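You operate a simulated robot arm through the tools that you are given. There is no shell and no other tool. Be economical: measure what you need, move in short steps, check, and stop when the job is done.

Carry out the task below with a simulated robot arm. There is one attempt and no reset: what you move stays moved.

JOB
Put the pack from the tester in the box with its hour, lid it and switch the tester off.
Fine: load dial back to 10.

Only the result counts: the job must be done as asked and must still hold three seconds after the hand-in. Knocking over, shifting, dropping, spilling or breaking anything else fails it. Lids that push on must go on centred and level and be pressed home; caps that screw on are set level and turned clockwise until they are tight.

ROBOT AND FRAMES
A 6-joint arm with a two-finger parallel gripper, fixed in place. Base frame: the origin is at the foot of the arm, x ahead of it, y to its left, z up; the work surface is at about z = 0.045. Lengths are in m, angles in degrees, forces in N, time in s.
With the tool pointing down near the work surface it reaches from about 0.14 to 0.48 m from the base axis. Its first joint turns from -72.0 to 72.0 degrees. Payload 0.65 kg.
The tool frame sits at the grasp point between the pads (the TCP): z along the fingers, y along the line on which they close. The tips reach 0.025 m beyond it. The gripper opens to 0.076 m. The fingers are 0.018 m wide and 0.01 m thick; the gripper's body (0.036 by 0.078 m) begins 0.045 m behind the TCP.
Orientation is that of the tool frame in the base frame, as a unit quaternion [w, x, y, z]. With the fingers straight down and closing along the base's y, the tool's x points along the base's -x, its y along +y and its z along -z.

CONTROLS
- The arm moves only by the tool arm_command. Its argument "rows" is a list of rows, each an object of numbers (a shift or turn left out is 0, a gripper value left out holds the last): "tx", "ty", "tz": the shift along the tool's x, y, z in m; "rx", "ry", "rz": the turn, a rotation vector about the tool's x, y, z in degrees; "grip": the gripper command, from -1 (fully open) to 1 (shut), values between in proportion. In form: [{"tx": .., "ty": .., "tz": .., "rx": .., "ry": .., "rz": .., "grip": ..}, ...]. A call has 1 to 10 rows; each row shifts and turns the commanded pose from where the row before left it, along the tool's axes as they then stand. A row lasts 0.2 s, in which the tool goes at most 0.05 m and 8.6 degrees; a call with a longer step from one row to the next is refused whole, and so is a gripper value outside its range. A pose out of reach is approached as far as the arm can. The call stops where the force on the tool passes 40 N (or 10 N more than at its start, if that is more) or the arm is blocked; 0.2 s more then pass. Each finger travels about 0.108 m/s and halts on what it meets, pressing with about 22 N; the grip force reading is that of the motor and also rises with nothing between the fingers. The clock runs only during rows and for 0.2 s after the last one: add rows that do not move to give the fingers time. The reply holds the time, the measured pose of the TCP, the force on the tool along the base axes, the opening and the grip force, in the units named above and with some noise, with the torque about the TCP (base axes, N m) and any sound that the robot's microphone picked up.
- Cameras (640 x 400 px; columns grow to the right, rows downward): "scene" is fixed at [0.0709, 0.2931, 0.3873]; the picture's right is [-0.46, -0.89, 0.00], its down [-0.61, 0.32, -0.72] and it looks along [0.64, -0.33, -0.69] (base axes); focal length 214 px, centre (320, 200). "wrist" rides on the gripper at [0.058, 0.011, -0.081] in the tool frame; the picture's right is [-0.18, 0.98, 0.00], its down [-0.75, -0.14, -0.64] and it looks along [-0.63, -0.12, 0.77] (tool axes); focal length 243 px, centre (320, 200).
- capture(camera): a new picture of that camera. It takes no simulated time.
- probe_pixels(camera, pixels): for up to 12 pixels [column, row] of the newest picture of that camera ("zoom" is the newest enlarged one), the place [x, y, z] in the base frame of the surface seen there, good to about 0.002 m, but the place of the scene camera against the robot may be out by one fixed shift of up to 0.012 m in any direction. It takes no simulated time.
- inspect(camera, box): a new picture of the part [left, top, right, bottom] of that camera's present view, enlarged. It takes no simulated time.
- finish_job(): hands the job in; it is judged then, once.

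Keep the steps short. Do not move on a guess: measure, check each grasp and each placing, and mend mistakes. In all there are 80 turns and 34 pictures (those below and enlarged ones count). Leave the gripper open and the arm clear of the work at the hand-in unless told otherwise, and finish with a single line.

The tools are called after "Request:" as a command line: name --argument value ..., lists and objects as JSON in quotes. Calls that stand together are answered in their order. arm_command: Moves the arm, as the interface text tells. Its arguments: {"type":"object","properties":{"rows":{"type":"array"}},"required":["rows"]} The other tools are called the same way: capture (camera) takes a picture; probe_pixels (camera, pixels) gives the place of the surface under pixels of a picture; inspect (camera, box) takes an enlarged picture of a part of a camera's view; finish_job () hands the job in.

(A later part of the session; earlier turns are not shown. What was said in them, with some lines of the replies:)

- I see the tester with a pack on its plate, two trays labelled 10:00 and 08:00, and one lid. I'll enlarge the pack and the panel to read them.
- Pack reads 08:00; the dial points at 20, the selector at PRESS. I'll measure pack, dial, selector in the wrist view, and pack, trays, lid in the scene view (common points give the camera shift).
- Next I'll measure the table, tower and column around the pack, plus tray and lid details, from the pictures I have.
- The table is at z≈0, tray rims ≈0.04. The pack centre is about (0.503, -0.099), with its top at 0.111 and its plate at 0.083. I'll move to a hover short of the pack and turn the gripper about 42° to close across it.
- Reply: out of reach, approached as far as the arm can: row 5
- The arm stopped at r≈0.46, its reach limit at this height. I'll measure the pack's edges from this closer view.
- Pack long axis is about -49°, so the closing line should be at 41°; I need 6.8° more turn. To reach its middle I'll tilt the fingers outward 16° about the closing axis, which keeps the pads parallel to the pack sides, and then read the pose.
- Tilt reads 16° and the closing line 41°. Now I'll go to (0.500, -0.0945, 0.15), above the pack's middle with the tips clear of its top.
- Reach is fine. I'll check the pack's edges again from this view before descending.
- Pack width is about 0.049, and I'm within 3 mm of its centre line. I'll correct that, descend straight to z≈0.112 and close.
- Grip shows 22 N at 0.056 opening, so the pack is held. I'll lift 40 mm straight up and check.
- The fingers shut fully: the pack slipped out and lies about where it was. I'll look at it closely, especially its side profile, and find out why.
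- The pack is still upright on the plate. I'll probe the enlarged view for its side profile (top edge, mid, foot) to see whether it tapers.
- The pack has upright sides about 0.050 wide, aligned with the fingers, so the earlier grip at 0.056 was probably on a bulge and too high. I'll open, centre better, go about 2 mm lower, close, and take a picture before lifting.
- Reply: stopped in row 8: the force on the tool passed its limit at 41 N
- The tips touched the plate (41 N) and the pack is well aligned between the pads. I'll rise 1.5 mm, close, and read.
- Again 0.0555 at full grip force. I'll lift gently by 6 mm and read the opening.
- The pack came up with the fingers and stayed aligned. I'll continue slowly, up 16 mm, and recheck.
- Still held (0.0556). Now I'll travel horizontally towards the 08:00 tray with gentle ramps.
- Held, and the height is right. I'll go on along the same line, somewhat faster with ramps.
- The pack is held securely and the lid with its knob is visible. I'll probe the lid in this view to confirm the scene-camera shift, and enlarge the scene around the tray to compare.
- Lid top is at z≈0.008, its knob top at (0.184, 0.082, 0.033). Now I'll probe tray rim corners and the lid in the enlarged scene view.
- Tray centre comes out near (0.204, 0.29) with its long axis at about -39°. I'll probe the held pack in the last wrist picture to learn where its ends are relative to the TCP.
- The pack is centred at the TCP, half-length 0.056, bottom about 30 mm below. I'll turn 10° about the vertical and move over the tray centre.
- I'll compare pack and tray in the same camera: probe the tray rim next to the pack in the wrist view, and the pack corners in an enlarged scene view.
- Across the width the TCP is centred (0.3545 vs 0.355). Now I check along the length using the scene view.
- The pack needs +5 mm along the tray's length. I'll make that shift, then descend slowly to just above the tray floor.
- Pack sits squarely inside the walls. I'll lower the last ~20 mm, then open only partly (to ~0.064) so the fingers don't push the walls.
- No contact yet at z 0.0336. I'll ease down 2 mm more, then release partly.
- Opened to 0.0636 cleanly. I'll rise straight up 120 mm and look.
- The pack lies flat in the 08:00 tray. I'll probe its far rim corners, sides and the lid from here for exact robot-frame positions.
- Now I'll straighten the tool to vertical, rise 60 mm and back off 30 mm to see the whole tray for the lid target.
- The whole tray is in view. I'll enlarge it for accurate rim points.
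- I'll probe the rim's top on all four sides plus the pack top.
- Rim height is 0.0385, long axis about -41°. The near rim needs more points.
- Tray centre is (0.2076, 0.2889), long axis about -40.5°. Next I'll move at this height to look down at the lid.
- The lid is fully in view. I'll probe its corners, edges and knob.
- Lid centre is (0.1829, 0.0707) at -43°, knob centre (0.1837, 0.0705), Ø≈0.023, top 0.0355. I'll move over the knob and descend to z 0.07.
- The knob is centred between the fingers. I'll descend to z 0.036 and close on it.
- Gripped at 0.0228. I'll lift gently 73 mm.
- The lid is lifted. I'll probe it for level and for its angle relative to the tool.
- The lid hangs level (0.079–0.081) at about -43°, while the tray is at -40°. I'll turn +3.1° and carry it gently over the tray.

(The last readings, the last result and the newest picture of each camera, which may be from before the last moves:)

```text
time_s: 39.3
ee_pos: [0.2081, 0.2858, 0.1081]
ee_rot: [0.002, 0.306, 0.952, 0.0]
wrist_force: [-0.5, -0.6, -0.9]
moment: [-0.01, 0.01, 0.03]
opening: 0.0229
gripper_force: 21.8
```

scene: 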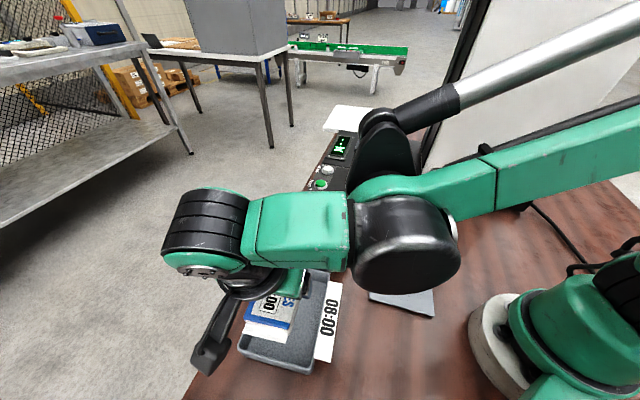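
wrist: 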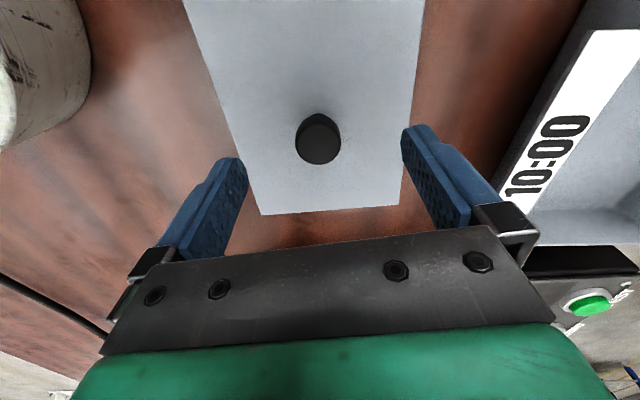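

I'll correct y by 3 mm and lower to z 0.083 (lid bottom about 7 mm above the rim), then compare with the scene camera.

Request:
arm_command --rows '[{"tx": 0.0018, "ty": 0.0024}, {"tz": 0.01}, {"tz": 0.01}, {"tz": 0.005}, {}]'

Request:
inspect --camera "scene" --box '[210, 225, 370, 395]'

Request:
capture --camera "wrist"

```text
time_s: 40.5
ee_pos: [0.2077, 0.2894, 0.0832]
ee_rot: [0.002, 0.306, 0.952, -0.001]
wrist_force: [0.0, -0.8, -1.2]
moment: [-0.03, 0.0, -0.03]
opening: 0.0228
gripper_force: 22.0
```

```text
2.35 times, centred on (290, 310) of scene
```

zoom: 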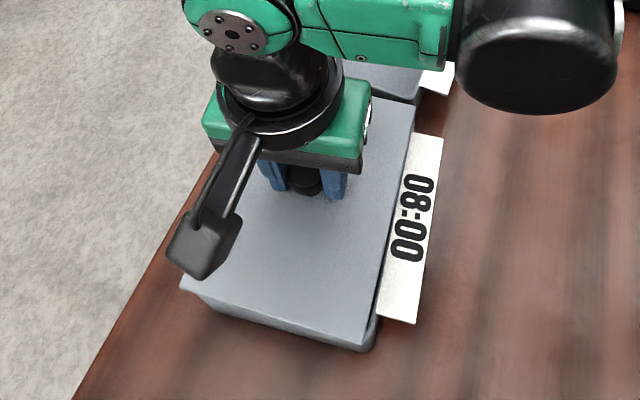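

```text
6 pictures are left
```

wrist: 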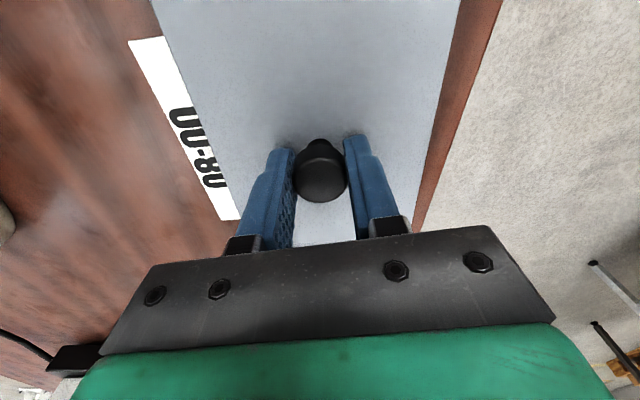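

I'll probe lid corners and edges in the scene view against the tray corners measured earlier in the same camera.

Request:
probe_pixels --camera "zoom" --pixels '[[183, 287], [360, 346], [412, 104], [270, 315], [385, 230], [370, 348], [205, 300], [300, 335], [376, 300], [374, 325], [240, 318], [360, 200]]'

```text
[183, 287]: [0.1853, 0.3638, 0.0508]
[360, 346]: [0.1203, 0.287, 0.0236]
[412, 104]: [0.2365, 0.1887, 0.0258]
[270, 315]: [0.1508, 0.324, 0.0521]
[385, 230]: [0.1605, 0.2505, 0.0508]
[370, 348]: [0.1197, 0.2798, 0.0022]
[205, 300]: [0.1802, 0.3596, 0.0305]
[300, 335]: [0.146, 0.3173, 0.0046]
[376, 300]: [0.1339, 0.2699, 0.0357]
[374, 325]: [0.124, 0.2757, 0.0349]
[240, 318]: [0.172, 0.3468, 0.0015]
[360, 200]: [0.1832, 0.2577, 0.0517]
```

Lid and tray edges agree within about 1 mm in both directions. I'll lower slowly onto the rim, watching the force.

Request:
arm_command --rows '[{"tz": 0.003}, {"tz": 0.003}, {"tz": 0.002}, {"tz": 0.0015}, {}]'

```text
time_s: 41.7
ee_pos: [0.2079, 0.2891, 0.073]
ee_rot: [0.002, 0.307, 0.952, 0.0]
wrist_force: [-0.3, -0.8, -1.3]
moment: [0.0, 0.0, 0.02]
opening: 0.0228
gripper_force: 21.7
```

No contact at 0.073, so the inner lip seems to be entering. I'll lower further in small steps.

Request:
arm_command --rows '[{"tz": 0.001}, {"tz": 0.001}, {"tz": 0.001}, {"tz": 0.001}, {}]'

```text
time_s: 42.9
ee_pos: [0.2077, 0.2893, 0.0715]
ee_rot: [0.001, 0.307, 0.952, -0.001]
wrist_force: [3.2, 0.6, 20.0]
moment: [0.08, -0.12, 0.05]
opening: 0.0225
gripper_force: 21.8
```

Contact, 20 N at z 0.0715. Lid top is now about 0.0425 against rim 0.0385. I'll press on to see whether it moves further.

Request:
arm_command --rows '[{"tz": 0.001}, {"tz": 0.001}, {"tz": 0.001}, {}]'

```text
time_s: 43.6
ee_pos: [0.2072, 0.2893, 0.0693]
ee_rot: [0.002, 0.306, 0.952, -0.002]
wrist_force: [-0.5, -1.1, 15.5]
moment: [0.18, 0.0, 0.03]
opening: 0.0228
gripper_force: 21.9
stopped in row 3: the force on the tool passed its limit at 46 N (the readings are from after the stop); the commanded pose is now the measured one
```

It moved 2 mm further, then stopped firmly at 46 N. I'll release, rise, and look at the lid's seating.

Request:
arm_command --rows '[{"grip": -0.5}, {"grip": -0.5}, {"tz": -0.02}, {"tz": -0.02}, {"grip": 1}, {"grip": 1}, {"grip": 1}]'

Request:
inspect --camera "scene" --box '[210, 235, 360, 395]'

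```text
time_s: 45.2
ee_pos: [0.2074, 0.2893, 0.1072]
ee_rot: [0.002, 0.307, 0.952, -0.001]
wrist_force: [0.5, 0.2, 0.0]
moment: [-0.04, -0.04, 0.02]
opening: 0.0
gripper_force: 22.3
```

```text
2.50 times, centred on (285, 315) of scene
```

zoom: 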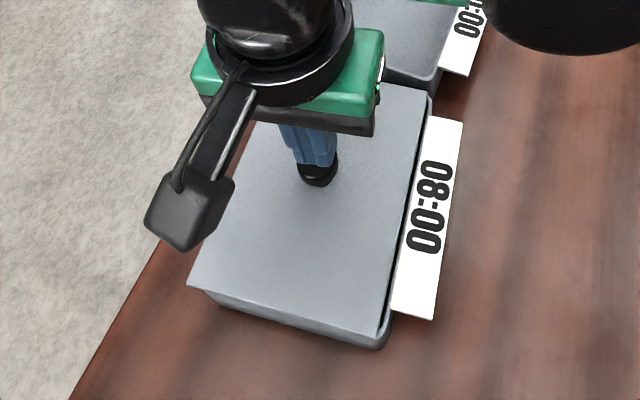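

On the label side I see a strip of rim beside the lid, so I'll probe both sides to see whether it's centred and level.

Request:
probe_pixels --camera "zoom" --pixels '[[192, 285], [376, 332], [422, 94], [400, 220], [395, 220], [408, 220], [390, 300], [385, 300], [280, 310], [285, 325], [425, 110], [432, 110]]'

Request:
probe_pixels --camera "zoom" --pixels '[[230, 220], [230, 260], [330, 260], [350, 310], [400, 100], [390, 150], [380, 220], [213, 248], [320, 172], [414, 160], [418, 160], [404, 240]]'

```text
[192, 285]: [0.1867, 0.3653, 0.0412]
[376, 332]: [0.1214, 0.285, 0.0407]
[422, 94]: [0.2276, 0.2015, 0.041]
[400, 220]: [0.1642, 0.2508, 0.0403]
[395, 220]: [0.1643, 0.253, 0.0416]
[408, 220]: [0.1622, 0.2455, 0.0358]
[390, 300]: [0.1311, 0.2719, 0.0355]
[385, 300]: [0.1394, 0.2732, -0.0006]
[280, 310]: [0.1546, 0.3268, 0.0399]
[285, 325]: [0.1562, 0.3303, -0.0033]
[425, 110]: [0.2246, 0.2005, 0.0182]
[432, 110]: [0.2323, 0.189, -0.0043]
```

```text
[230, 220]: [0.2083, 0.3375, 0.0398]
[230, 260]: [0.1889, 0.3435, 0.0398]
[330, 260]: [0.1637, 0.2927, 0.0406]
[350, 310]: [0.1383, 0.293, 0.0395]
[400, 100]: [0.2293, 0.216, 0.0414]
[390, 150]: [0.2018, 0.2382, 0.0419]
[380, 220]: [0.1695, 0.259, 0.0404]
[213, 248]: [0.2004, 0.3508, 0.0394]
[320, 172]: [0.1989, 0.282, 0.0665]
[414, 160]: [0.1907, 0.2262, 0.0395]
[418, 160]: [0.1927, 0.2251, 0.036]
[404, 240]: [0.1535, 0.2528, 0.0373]
```

A gap strip on the label side suggests the lid sits roughly 2.5 mm off to the other side and isn't fully home. I'll rise to the earlier viewing pose and measure lid and rim together with the wrist camera.

Request:
arm_command --rows '[{"tz": -0.03}, {"tx": 0.0105, "tz": -0.0253}, {"tx": 0.0105, "tz": -0.0253}, {"tx": 0.0104, "tz": -0.0254}, {}]'

Request:
inspect --camera "wrist" --box '[236, 0, 400, 180]'

```text
time_s: 46.4
ee_pos: [0.1818, 0.3077, 0.2164]
ee_rot: [0.001, 0.307, 0.952, -0.001]
wrist_force: [-0.1, -0.7, -0.1]
moment: [-0.02, 0.0, -0.01]
opening: 0.0001
gripper_force: 21.8
```

```text
2.22 times, centred on (318, 90) of wrist
```

zoom: 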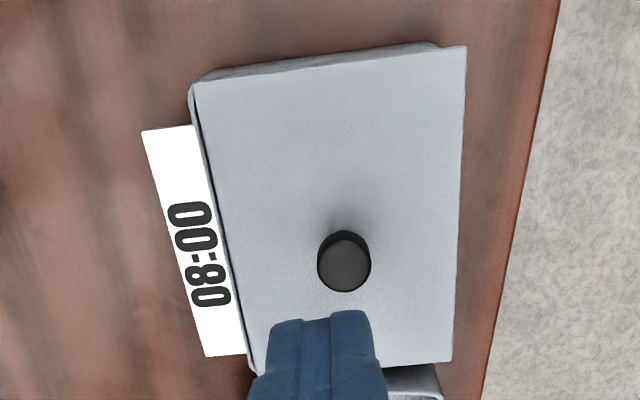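

The lid overhangs on the right and leaves the label-side rim exposed. I'll probe the lid edges and knob to size the offset.

Request:
probe_pixels --camera "zoom" --pixels '[[197, 88], [463, 49], [448, 358], [262, 350], [344, 265], [207, 140], [226, 240], [464, 150], [456, 280], [250, 80], [400, 58], [405, 360]]'

Request:
probe_pixels --camera "zoom" --pixels '[[192, 100], [198, 120], [252, 350], [254, 368], [240, 310], [322, 262], [367, 262], [344, 285], [344, 243], [215, 72], [420, 43], [330, 60]]'

```text
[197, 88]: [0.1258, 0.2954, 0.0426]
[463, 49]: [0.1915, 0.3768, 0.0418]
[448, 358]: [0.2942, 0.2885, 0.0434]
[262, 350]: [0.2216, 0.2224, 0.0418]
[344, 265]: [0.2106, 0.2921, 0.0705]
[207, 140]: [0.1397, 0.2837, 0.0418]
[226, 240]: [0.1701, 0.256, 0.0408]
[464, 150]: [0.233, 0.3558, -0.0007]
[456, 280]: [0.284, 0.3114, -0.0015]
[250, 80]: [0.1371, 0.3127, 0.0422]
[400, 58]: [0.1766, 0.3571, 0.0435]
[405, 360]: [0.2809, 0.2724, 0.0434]
```

```text
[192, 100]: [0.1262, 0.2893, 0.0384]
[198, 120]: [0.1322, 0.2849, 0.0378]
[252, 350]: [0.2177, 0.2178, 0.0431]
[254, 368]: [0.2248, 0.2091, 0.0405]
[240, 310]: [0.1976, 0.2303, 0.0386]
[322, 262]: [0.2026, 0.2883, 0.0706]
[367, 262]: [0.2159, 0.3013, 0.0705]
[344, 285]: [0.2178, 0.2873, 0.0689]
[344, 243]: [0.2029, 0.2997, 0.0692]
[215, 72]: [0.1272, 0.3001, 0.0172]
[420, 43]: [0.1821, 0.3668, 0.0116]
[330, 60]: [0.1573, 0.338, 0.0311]
```

The knob is at (0.210, 0.294): the lid slid about 4–5 mm sideways on release, so it wasn't home. I'll probe fine profiles across its edges to see how high the plate sits above the rim.

Request:
probe_pixels --camera "zoom" --pixels '[[330, 52], [330, 55], [330, 58], [330, 61], [330, 63], [330, 65], [330, 67], [330, 69], [330, 71], [330, 74], [300, 62], [300, 66]]'

Request:
probe_pixels --camera "zoom" --pixels '[[200, 180], [204, 180], [207, 180], [209, 180], [211, 180], [213, 180], [215, 180], [218, 180], [460, 180], [458, 180], [462, 180], [455, 180]]'

Request:
probe_pixels --camera "zoom" --pixels '[[240, 150], [240, 250], [330, 150], [330, 100], [420, 100], [420, 200], [420, 320], [260, 320], [400, 340], [230, 110], [440, 80], [250, 280]]'

```text
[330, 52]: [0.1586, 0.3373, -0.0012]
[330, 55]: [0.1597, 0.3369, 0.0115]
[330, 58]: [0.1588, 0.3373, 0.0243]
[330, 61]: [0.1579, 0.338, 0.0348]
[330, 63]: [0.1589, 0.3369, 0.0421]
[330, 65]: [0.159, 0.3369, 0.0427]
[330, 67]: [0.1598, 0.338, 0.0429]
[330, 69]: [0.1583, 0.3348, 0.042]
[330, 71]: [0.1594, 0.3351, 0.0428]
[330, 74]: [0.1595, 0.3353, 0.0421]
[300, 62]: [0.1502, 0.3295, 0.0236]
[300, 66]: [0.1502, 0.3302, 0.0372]
```

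```text
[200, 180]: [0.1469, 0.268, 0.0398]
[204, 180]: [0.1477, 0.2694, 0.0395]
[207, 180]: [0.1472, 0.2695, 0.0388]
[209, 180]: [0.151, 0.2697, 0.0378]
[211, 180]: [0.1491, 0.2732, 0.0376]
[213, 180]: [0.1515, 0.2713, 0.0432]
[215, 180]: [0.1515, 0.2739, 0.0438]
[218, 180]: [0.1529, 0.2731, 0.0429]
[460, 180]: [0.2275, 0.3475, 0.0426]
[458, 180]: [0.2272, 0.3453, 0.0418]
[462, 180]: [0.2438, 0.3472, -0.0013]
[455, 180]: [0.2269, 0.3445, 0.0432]
```

```text
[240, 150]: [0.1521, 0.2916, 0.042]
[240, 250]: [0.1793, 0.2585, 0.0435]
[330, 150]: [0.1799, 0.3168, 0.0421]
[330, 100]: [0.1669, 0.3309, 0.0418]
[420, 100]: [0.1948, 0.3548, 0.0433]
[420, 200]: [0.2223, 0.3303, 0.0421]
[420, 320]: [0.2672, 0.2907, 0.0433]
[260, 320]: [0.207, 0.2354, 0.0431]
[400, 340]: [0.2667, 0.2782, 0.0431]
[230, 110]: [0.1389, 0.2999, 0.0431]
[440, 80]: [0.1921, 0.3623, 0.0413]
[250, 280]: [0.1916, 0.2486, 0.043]
```

The lid is level at 0.0427 and resting on the rim (plate about 4 mm), but 5 mm off sideways; the lip is evidently loose enough to let it slide. I'll regrip the knob where it is now, starting by going above it with the fingers open.

Request:
arm_command --rows '[{"grip": -0.5}, {"tx": -0.0308, "ty": 0.0053}, {"tz": 0.035}, {"tz": 0.035}, {"tz": 0.03}, {}, {"tz": 0.015}, {"tz": 0.015}, {"tz": 0.014}, {}]'

```text
time_s: 48.6
ee_pos: [0.2104, 0.2928, 0.0713]
ee_rot: [0.001, 0.306, 0.952, -0.001]
wrist_force: [-0.9, -0.1, 0.7]
moment: [-0.02, 0.01, 0.02]
opening: 0.0568
gripper_force: 0.1
```

Now I'll close gently, lift 2 mm, shift 4.6 mm back across, and read.

Request:
arm_command --rows '[{"grip": 0.3}, {"grip": 0.4}, {"grip": 1}, {"grip": 1}, {"tz": -0.001}, {"tz": -0.001}, {"tx": 0.0001, "ty": -0.0016}, {"tx": 0.0001, "ty": -0.0015}, {"tx": 0.0001, "ty": -0.0015}, {}]'

```text
time_s: 50.8
ee_pos: [0.2076, 0.2906, 0.0724]
ee_rot: [0.002, 0.306, 0.952, 0.0]
wrist_force: [-0.6, -0.1, 0.3]
moment: [0.05, 0.01, 0.02]
opening: 0.0229
gripper_force: 22.0
```

Knob held, TCP n = 0.356 against 0.355 wanted. I'll shift 0.8 mm more, then lower until light contact.

Request:
arm_command --rows '[{"ty": -0.0008}, {"tz": 0.001}, {"tz": 0.0005}, {"tz": 0.0005}, {}]'

```text
time_s: 52.0
ee_pos: [0.207, 0.2892, 0.0703]
ee_rot: [0.002, 0.306, 0.952, 0.0]
wrist_force: [6.4, -0.3, 20.7]
moment: [0.11, -0.16, 0.05]
opening: 0.0228
gripper_force: 22.2
```

Contact is 20 N with some side load. I'll unload by 1 mm so nothing is pre-stressed, before a gradual release.

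Request:
arm_command --rows '[{"tz": -0.0005}, {"tz": -0.0005}, {}]'

```text
time_s: 52.8
ee_pos: [0.2065, 0.2908, 0.0713]
ee_rot: [0.002, 0.306, 0.952, -0.002]
wrist_force: [0.2, -0.3, -1.0]
moment: [0.01, 0.03, 0.01]
opening: 0.023
gripper_force: 21.6
```

Side load is gone. Now I'll open gradually and then rise straight up slowly, with the fingers kept open.

Request:
arm_command --rows '[{"grip": 0.37}, {"grip": 0.33}, {"grip": 0.28}, {"grip": 0.2}, {"grip": 0.0}, {"grip": -0.3}, {"grip": -0.5}, {}]'

Request:
arm_command --rows '[{"tz": -0.01}, {"tz": -0.02}, {"tz": -0.02}, {"tx": 0.01, "tz": -0.025}, {"tx": 0.011, "tz": -0.035}, {"tx": 0.01, "tz": -0.035}, {}]'

Request:
inspect --camera "wrist" --box '[236, 0, 400, 180]'

```text
time_s: 54.6
ee_pos: [0.2069, 0.2904, 0.0714]
ee_rot: [0.002, 0.306, 0.952, -0.002]
wrist_force: [0.2, 0.2, 0.0]
moment: [-0.02, 0.01, 0.02]
opening: 0.0568
gripper_force: 0.1
```

```text
time_s: 56.2
ee_pos: [0.1797, 0.3072, 0.2164]
ee_rot: [0.002, 0.306, 0.952, -0.001]
wrist_force: [0.4, 0.3, 0.0]
moment: [0.0, 0.0, 0.01]
opening: 0.0569
gripper_force: 0.2
```

```text
2.22 times, centred on (318, 90) of wrist
```

zoom: 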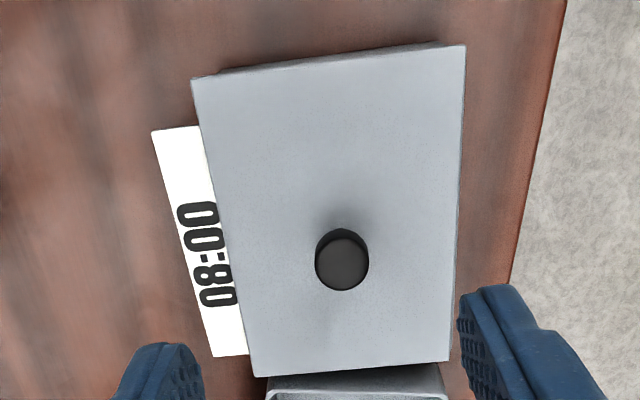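

The lid now looks centred over the rim on both sides. I'll probe its edges to confirm.

Request:
probe_pixels --camera "zoom" --pixels '[[197, 82], [461, 49], [446, 358], [258, 372], [343, 262], [213, 180], [230, 260], [459, 180], [454, 260], [330, 66], [350, 362], [330, 58]]'

Request:
probe_pixels --camera "zoom" --pixels '[[318, 262], [366, 262], [343, 285], [343, 240], [222, 180], [240, 260], [452, 180], [448, 260], [260, 75], [400, 56], [280, 368], [420, 357]]'

```text
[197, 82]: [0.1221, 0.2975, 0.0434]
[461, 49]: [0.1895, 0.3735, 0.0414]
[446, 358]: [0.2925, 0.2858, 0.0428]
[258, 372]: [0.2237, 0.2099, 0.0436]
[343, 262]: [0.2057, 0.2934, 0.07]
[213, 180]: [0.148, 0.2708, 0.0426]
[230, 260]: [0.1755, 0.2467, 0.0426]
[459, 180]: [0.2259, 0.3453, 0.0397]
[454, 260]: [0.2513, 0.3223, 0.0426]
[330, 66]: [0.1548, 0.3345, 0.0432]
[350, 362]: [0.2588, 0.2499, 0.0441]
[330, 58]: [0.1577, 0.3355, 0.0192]
```

```text
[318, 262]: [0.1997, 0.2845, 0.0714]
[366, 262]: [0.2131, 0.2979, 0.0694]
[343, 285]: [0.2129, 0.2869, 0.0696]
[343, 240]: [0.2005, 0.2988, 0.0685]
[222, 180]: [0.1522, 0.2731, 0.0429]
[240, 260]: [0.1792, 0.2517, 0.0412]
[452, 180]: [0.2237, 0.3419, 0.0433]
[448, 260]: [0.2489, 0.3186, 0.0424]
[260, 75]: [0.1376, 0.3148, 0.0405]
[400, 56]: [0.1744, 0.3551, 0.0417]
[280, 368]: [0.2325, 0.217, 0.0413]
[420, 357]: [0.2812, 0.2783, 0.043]
```

The lid is level at 0.0427 and within about 1.3 mm across, but about 2.3 mm short along the length. One more fine correction: I'll go back onto the knob.

Request:
arm_command --rows '[{"tx": -0.0314, "ty": 0.0026}, {"tz": 0.035}, {"tz": 0.035}, {"tz": 0.03}, {}, {"tz": 0.015}, {"tz": 0.015}, {"tz": 0.015}, {}]'

Request:
arm_command --rows '[{"grip": 0.2}, {"grip": 0.35}, {"grip": 0.42}, {"grip": 1}, {"grip": 1}, {"tz": -0.001}, {"tz": -0.001}, {}]'

```text
time_s: 58.2
ee_pos: [0.2084, 0.2917, 0.0727]
ee_rot: [0.001, 0.307, 0.952, -0.002]
wrist_force: [0.5, 0.7, 0.4]
moment: [-0.02, -0.01, -0.03]
opening: 0.0568
gripper_force: 0.0
```

```text
time_s: 60.0
ee_pos: [0.2086, 0.2918, 0.074]
ee_rot: [0.001, 0.307, 0.952, -0.002]
wrist_force: [0.2, -0.1, -1.0]
moment: [-0.02, -0.01, -0.01]
opening: 0.0227
gripper_force: 22.2
```

Gripped. Target TCP for a centred lid is (0.2082, 0.2878); I'll shift by that difference and read.

Request:
arm_command --rows '[{"tx": -0.001, "ty": -0.0017}, {"tx": -0.001, "ty": -0.0018}, {}, {}]'

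```text
time_s: 61.0
ee_pos: [0.208, 0.2878, 0.0729]
ee_rot: [0.002, 0.307, 0.952, -0.001]
wrist_force: [0.5, 0.1, -0.3]
moment: [-0.02, 0.01, -0.01]
opening: 0.0228
gripper_force: 22.1
```

On target. Now I'll lower to light contact.

Request:
arm_command --rows '[{"tz": 0.0007}, {"tz": 0.0006}, {}]'

```text
time_s: 61.8
ee_pos: [0.2075, 0.2871, 0.0721]
ee_rot: [0.001, 0.306, 0.952, -0.002]
wrist_force: [-0.2, -0.2, 5.5]
moment: [0.12, -0.05, 0.02]
opening: 0.0229
gripper_force: 22.1
```

Light contact of 5.5 N with no side load. I'll release gradually, rise 35 mm, pause, and then close the fingers to form a pusher.

Request:
arm_command --rows '[{"grip": 0.37}, {"grip": 0.33}, {"grip": 0.28}, {"grip": 0.2}, {"grip": 0.0}, {"grip": -0.3}, {}, {"tz": -0.01}, {"tz": -0.015}, {"tz": -0.01}]'

Request:
arm_command --rows '[{}, {"grip": 1}, {"grip": 1}, {"grip": 1}, {"tz": 0.007}, {}]'

```text
time_s: 64.0
ee_pos: [0.2091, 0.2883, 0.1074]
ee_rot: [0.001, 0.307, 0.952, -0.001]
wrist_force: [0.0, 0.4, -0.2]
moment: [0.03, -0.05, 0.0]
opening: 0.0494
gripper_force: 0.0
```

```text
time_s: 65.4
ee_pos: [0.2094, 0.2884, 0.0998]
ee_rot: [0.002, 0.307, 0.952, -0.001]
wrist_force: [-0.6, 0.5, -0.9]
moment: [-0.03, 0.01, -0.03]
opening: 0.0
gripper_force: 21.7
```

Fingers are closed over the knob. I'll press straight down in small steps and watch force against travel.

Request:
arm_command --rows '[{"tz": 0.002}, {"tz": 0.001}, {"tz": 0.001}, {"tz": 0.001}, {"tz": 0.001}, {"tz": 0.001}, {"tz": 0.001}, {}]'

```text
time_s: 66.5
ee_pos: [0.2075, 0.2881, 0.0951]
ee_rot: [0.002, 0.306, 0.952, -0.001]
wrist_force: [-0.2, -1.8, 18.6]
moment: [0.01, 0.02, 0.02]
opening: 0.0003
gripper_force: 22.2
stopped in row 5: the force on the tool passed its limit at 46 N (the readings are from after the stop); the commanded pose is now the measured one
```

Rigid stop at 46 N with no travel. I'll press again in finer steps to hold a higher sustained force and see if it goes any further.

Request:
arm_command --rows '[{"tz": 0.0005}, {"tz": 0.0003}, {"tz": 0.0003}, {}]'

```text
time_s: 67.1
ee_pos: [0.2077, 0.2878, 0.0964]
ee_rot: [0.002, 0.306, 0.952, -0.003]
wrist_force: [-0.5, -0.5, 19.4]
moment: [0.02, 0.08, 0.07]
opening: 0.0
gripper_force: 21.6
stopped in row 2: the force on the tool passed its limit at 43 N (the readings are from after the stop); the commanded pose is now the measured one
```

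No travel under repeated 43–46 N centred on the knob: the lid sits solidly on the rim. I'll rise clear and turn the tool towards the panel.

Request:
arm_command --rows '[{"tz": -0.01}, {"tz": -0.035}, {"tz": -0.035}, {"tz": -0.035}, {"rz": -7.2}, {"rz": -7.2}, {"rz": -7.2}, {"rz": -7.2}, {"rz": -7.0, "grip": -1}, {}]'

```text
time_s: 69.3
ee_pos: [0.2077, 0.2888, 0.2098]
ee_rot: [0.0, -0.003, 1.0, -0.002]
wrist_force: [-0.7, -1.1, 0.3]
moment: [-0.04, -0.01, 0.0]
opening: 0.0759
gripper_force: 0.0
```

Now I'll go to a viewing pose above the panel at (0.325, -0.01, 0.21).

Request:
arm_command --rows '[{"tx": -0.0146, "ty": -0.0374}, {"tx": -0.0146, "ty": -0.0374}, {"tx": -0.0146, "ty": -0.0374}, {"tx": -0.0146, "ty": -0.0374}, {"tx": -0.0146, "ty": -0.0374}, {"tx": -0.0146, "ty": -0.0374}, {"tx": -0.0146, "ty": -0.0374}, {"tx": -0.0146, "ty": -0.0374}, {}]'

Request:
inspect --camera "wrist" --box '[190, 0, 480, 180]'

```text
time_s: 71.3
ee_pos: [0.3258, -0.0115, 0.2127]
ee_rot: [0.001, -0.001, 1.0, -0.002]
wrist_force: [0.2, 0.9, 0.6]
moment: [0.01, -0.01, -0.02]
opening: 0.0759
gripper_force: 0.0
```

```text
2.21 times, centred on (335, 90) of wrist
```

zoom: 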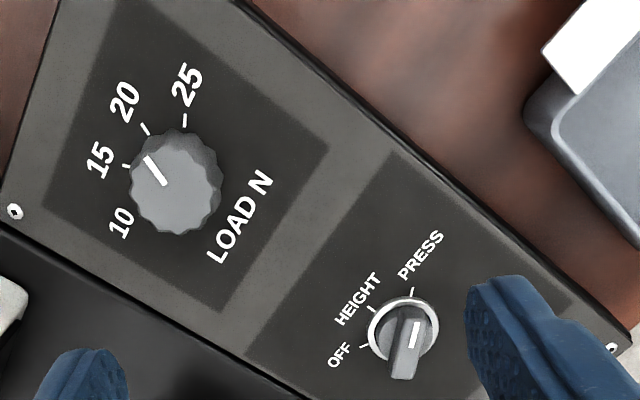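

Clear view. I'll probe ticks, pointer ends and knob outlines to get angles in the base frame.

Request:
probe_pixels --camera "zoom" --pixels '[[148, 158], [165, 185], [184, 121], [146, 129], [127, 167], [122, 223], [135, 190], [216, 190], [178, 225], [185, 150], [176, 188], [100, 160]]'

Request:
probe_pixels --camera "zoom" --pixels '[[411, 294], [371, 310], [363, 346], [416, 330], [412, 347], [402, 372], [393, 350], [424, 352], [370, 335], [437, 335], [404, 300], [408, 322]]'

Request:
probe_pixels --camera "zoom" --pixels '[[186, 85], [123, 101], [420, 255], [357, 300], [340, 355], [178, 250], [404, 370], [410, 370], [396, 374], [398, 330], [420, 326], [430, 350]]'

```text
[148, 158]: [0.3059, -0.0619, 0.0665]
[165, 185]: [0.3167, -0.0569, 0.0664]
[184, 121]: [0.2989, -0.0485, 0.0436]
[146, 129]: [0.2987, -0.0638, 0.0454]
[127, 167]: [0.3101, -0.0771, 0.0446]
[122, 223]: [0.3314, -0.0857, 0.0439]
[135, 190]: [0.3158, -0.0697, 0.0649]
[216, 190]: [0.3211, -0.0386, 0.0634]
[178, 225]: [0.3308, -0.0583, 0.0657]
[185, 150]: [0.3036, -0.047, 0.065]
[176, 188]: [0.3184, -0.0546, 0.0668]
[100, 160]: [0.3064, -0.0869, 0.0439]
```

```text
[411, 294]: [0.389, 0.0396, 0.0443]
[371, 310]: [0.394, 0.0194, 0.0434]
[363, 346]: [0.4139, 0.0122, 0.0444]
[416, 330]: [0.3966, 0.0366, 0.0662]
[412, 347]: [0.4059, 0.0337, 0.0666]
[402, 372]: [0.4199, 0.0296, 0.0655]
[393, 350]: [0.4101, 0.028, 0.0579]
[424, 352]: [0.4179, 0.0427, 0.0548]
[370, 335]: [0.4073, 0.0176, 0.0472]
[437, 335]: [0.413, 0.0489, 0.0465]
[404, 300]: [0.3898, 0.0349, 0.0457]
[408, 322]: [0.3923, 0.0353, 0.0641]
```

```text
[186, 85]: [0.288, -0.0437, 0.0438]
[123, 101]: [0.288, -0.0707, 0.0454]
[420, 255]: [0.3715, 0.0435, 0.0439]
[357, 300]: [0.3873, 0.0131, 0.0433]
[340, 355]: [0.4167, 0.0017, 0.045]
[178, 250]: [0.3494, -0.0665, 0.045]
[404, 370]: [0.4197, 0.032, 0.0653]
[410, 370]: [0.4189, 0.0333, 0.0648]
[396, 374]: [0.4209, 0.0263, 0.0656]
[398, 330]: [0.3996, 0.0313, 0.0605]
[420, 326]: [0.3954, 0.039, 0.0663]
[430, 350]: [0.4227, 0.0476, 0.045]
```

Readings: selector centre (0.4085, 0.0332), PRESS 162°, OFF ≈284°, so +122° counter-clockwise. Dial centre (0.318, -0.0535), 20 at ≈208°, 10 at ≈294°, so +86.5°. Dial first: I'll pre-turn the tool back 40° and go above the dial.

Request:
arm_command --rows '[{"rz": 8}, {"rz": 8}, {"rz": 8}, {"rz": 8}, {"rz": 8}, {"tx": -0.021, "ty": -0.0372}, {"tz": 0.035}, {"tz": 0.035}, {"tz": 0.035}, {}]'

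```text
time_s: 73.5
ee_pos: [0.3144, -0.0532, 0.1056]
ee_rot: [0.001, 0.341, 0.94, -0.003]
wrist_force: [0.1, 0.5, 0.0]
moment: [0.0, -0.03, 0.02]
opening: 0.076
gripper_force: 0.1
```

I'm 3.6 mm short in x. I'll correct, descend to z≈0.0725 and check before closing.

Request:
arm_command --rows '[{"tx": -0.0028, "ty": 0.0023}, {"tz": 0.012}, {"tz": 0.012}, {"tz": 0.009}, {}, {}]'

```text
time_s: 74.9
ee_pos: [0.3202, -0.0521, 0.0737]
ee_rot: [0.003, 0.341, 0.94, -0.003]
wrist_force: [0.0, 0.2, 0.9]
moment: [-0.01, -0.02, 0.0]
opening: 0.0761
gripper_force: 0.0
```

Close enough; a small half-correction, then I'll close on the dial and read the side force.

Request:
arm_command --rows '[{"tx": 0.0004, "ty": -0.0013}, {"grip": 0}, {"grip": 0.15}, {"grip": 1}, {"grip": 1}, {"grip": 1}]'

```text
time_s: 75.9
ee_pos: [0.3181, -0.0542, 0.0733]
ee_rot: [-0.001, 0.344, 0.939, -0.007]
wrist_force: [-1.3, -1.1, -1.4]
moment: [-0.13, -0.06, -0.02]
opening: 0.035
gripper_force: 45.1
stopped in row 5: the force on the tool passed its limit at 42 N (the readings are from after the stop); the commanded pose is now the measured one
```

Gripped at 0.035 and the arm has settled on the dial's centre with the side force gone. I'll turn a first 24° counter-clockwise and check.

Request:
arm_command --rows '[{"grip": 1}, {"rz": -4}, {"rz": -4}, {"rz": -4}, {"rz": -4}, {"rz": -4}, {"rz": -4}, {}]'

```text
time_s: 77.7
ee_pos: [0.3179, -0.0554, 0.0745]
ee_rot: [-0.002, 0.14, 0.99, -0.008]
wrist_force: [-16.7, -23.5, -1.9]
moment: [-0.39, 0.35, -0.02]
opening: 0.035
gripper_force: 45.0
```

The dial turned 24°, but a side force of 28 N has built up along the closing axis because my TCP is slightly off its axis. I'll relieve it by shifting with the force.

Request:
arm_command --rows '[{"ty": -0.0007}, {"tx": 0.0003, "ty": -0.0007}, {}]'

```text
time_s: 78.5
ee_pos: [0.3179, -0.056, 0.0735]
ee_rot: [-0.002, 0.14, 0.99, -0.006]
wrist_force: [-9.0, -4.4, 8.5]
moment: [-0.09, 0.84, 0.0]
opening: 0.035
gripper_force: 44.5
```

Better. A little more relief along tool x, then I'll read again.

Request:
arm_command --rows '[{"tx": 0.0007, "ty": -0.0004}, {}]'

```text
time_s: 79.1
ee_pos: [0.3182, -0.0561, 0.0732]
ee_rot: [0.0, 0.14, 0.99, -0.005]
wrist_force: [11.5, 3.4, 11.5]
moment: [0.18, 0.09, -0.02]
opening: 0.0352
gripper_force: 45.0
```

Slightly over. I'll step back 0.4 mm and continue turning 16°.

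Request:
arm_command --rows '[{"tx": -0.0004}, {"rz": -4}, {"rz": -4}, {"rz": -4}, {"rz": -4}, {}]'

```text
time_s: 80.5
ee_pos: [0.3165, -0.0555, 0.0739]
ee_rot: [-0.002, 0.001, 1.0, -0.004]
wrist_force: [9.5, 22.7, -2.4]
moment: [0.39, -0.01, 0.04]
opening: 0.0353
gripper_force: 44.6
```

Turned to yaw 90°. I'll relieve the side force and continue 24° in one go.

Request:
arm_command --rows '[{"tx": -0.0004, "ty": 0.0011}, {"rz": -4}, {"rz": -4}, {"rz": -4}, {"rz": -4}, {"rz": -4}, {"rz": -4}, {}]'

```text
time_s: 82.3
ee_pos: [0.3166, -0.056, 0.0734]
ee_rot: [-0.004, -0.206, 0.979, -0.007]
wrist_force: [13.8, -11.5, 0.1]
moment: [0.02, -0.83, -0.01]
opening: 0.0348
gripper_force: 44.6
```

Yaw is 114°; 22.4° remain. I'll relieve, finish the turn, pause and open.

Request:
arm_command --rows '[{"tx": -0.0004, "ty": -0.0008}, {"rz": -4.5}, {"rz": -4.5}, {"rz": -4.5}, {"rz": -4.5}, {"rz": -4.4}, {}, {"grip": 0}, {"grip": -1}, {"grip": -1}]'

```text
time_s: 84.5
ee_pos: [0.3182, -0.0556, 0.0738]
ee_rot: [-0.005, -0.393, 0.92, -0.004]
wrist_force: [-0.1, -0.1, 0.7]
moment: [0.02, 0.03, -0.01]
opening: 0.0762
gripper_force: 0.0
```

The dial turned to tool yaw 136.3°, as planned. I'll rise, move over the selector and turn the tool back so its fingers straddle the selector bar.

Request:
arm_command --rows '[{"tz": -0.04}, {"tx": -0.0422, "ty": -0.0013}, {"tx": -0.0422, "ty": -0.0013}, {"tx": -0.0422, "ty": -0.0013}, {"rz": 8.1}, {"rz": 8.1}, {"rz": 8.1}, {"rz": 8.1}, {"rz": 8.1}, {"rz": 8.1}]'

Request:
arm_command --rows '[{"rz": 8.1}, {"rz": 7.9}, {}, {}]'

```text
time_s: 86.7
ee_pos: [0.4086, 0.0326, 0.1121]
ee_rot: [-0.003, 0.021, 1.0, -0.007]
wrist_force: [-0.6, 0.4, -0.4]
moment: [0.02, -0.02, 0.0]
opening: 0.076
gripper_force: 0.0
```

```text
time_s: 87.7
ee_pos: [0.408, 0.0332, 0.1118]
ee_rot: [-0.002, 0.16, 0.987, -0.007]
wrist_force: [-0.9, -0.9, -0.1]
moment: [-0.02, 0.01, -0.03]
opening: 0.0762
gripper_force: 0.0
5 turns are left
```

Five turns remain, so I must combine steps. TCP is at (0.408, 0.033), yaw 71.6°, square to the bar. I'll descend, close on the bar, and begin the counter-clockwise turn (41°) in one call.

Request:
arm_command --rows '[{"tz": 0.036}, {}, {"grip": 0.4}, {"grip": 1}, {"grip": 1}, {"rz": -8.2}, {"rz": -8.2}, {"rz": -8.2}, {"rz": -8.2}, {"rz": -8.2}]'

```text
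time_s: 89.9
ee_pos: [0.4082, 0.0344, 0.0767]
ee_rot: [-0.003, -0.198, 0.98, -0.004]
wrist_force: [18.0, 26.0, 17.2]
moment: [0.91, -0.44, -0.02]
opening: 0.0275
gripper_force: 41.7
4 turns are left
```

The fingers hold the selector's round body (0.0275) and have turned 41° (yaw 112.8°) with 36 N of side load. I'll relieve that (tx -1.2, ty +0.8, tz -0.7 mm) and turn another 41°.

Request:
arm_command --rows '[{"tx": -0.0012, "ty": 0.0008, "tz": -0.0007}, {}, {"rz": -8.2}, {"rz": -8.2}, {"rz": -8.2}, {"rz": -8.2}, {"rz": -8.2}]'

```text
time_s: 91.4
ee_pos: [0.407, 0.0346, 0.0772]
ee_rot: [-0.007, -0.467, 0.884, -0.002]
wrist_force: [-1.5, 2.5, -6.9]
moment: [-0.18, -0.01, 0.0]
opening: 0.027
gripper_force: 41.8
stopped in row 7: the force on the tool passed its limit at 46 N (the readings are from after the stop); the commanded pose is now the measured one
3 turns are left
```

The arm stopped at yaw 145.7° (74° done) and the load is now relieved. I'll turn the remaining 48.5°, then open and rise in the same call; if it stops early I have one call to complete it.

Request:
arm_command --rows '[{"rz": -8.1}, {"rz": -8.1}, {"rz": -8.1}, {"rz": -8.1}, {"rz": -8.1}, {"rz": -8.1}, {}, {"grip": -1}, {"grip": -1}, {"tz": -0.045}]'

```text
time_s: 93.6
ee_pos: [0.4083, 0.0343, 0.1217]
ee_rot: [0.007, 0.79, -0.614, 0.0]
wrist_force: [-0.1, 0.6, 0.3]
moment: [0.0, 0.01, -0.01]
opening: 0.0758
gripper_force: 0.0
2 turns are left
```

The full 122.6° is done (yaw 194.2°), the gripper is open and risen. I'll use the spare turn to lift the arm well clear of the panel.

Request:
arm_command --rows '[{"tz": -0.03}, {"tx": 0.0, "tz": -0.03}, {"tz": -0.02}, {}]'

```text
time_s: 94.6
ee_pos: [0.4091, 0.0357, 0.2014]
ee_rot: [0.006, 0.79, -0.613, 0.0]
wrist_force: [0.8, -0.1, 0.1]
moment: [0.06, -0.01, 0.02]
opening: 0.0757
gripper_force: 0.0
1 turns are left
```

The arm is clear and the gripper open, so I'm handing in.

Request:
finish_job

```text
The job is handed in.
```

The 08:00 pack is in the 08:00 box with the lid on and pressed to a hard stop; the load dial was turned to about 10 and the selector to about OFF, but I had no turns left to check the lid's final centring, the dial, the selector or the display by picture.
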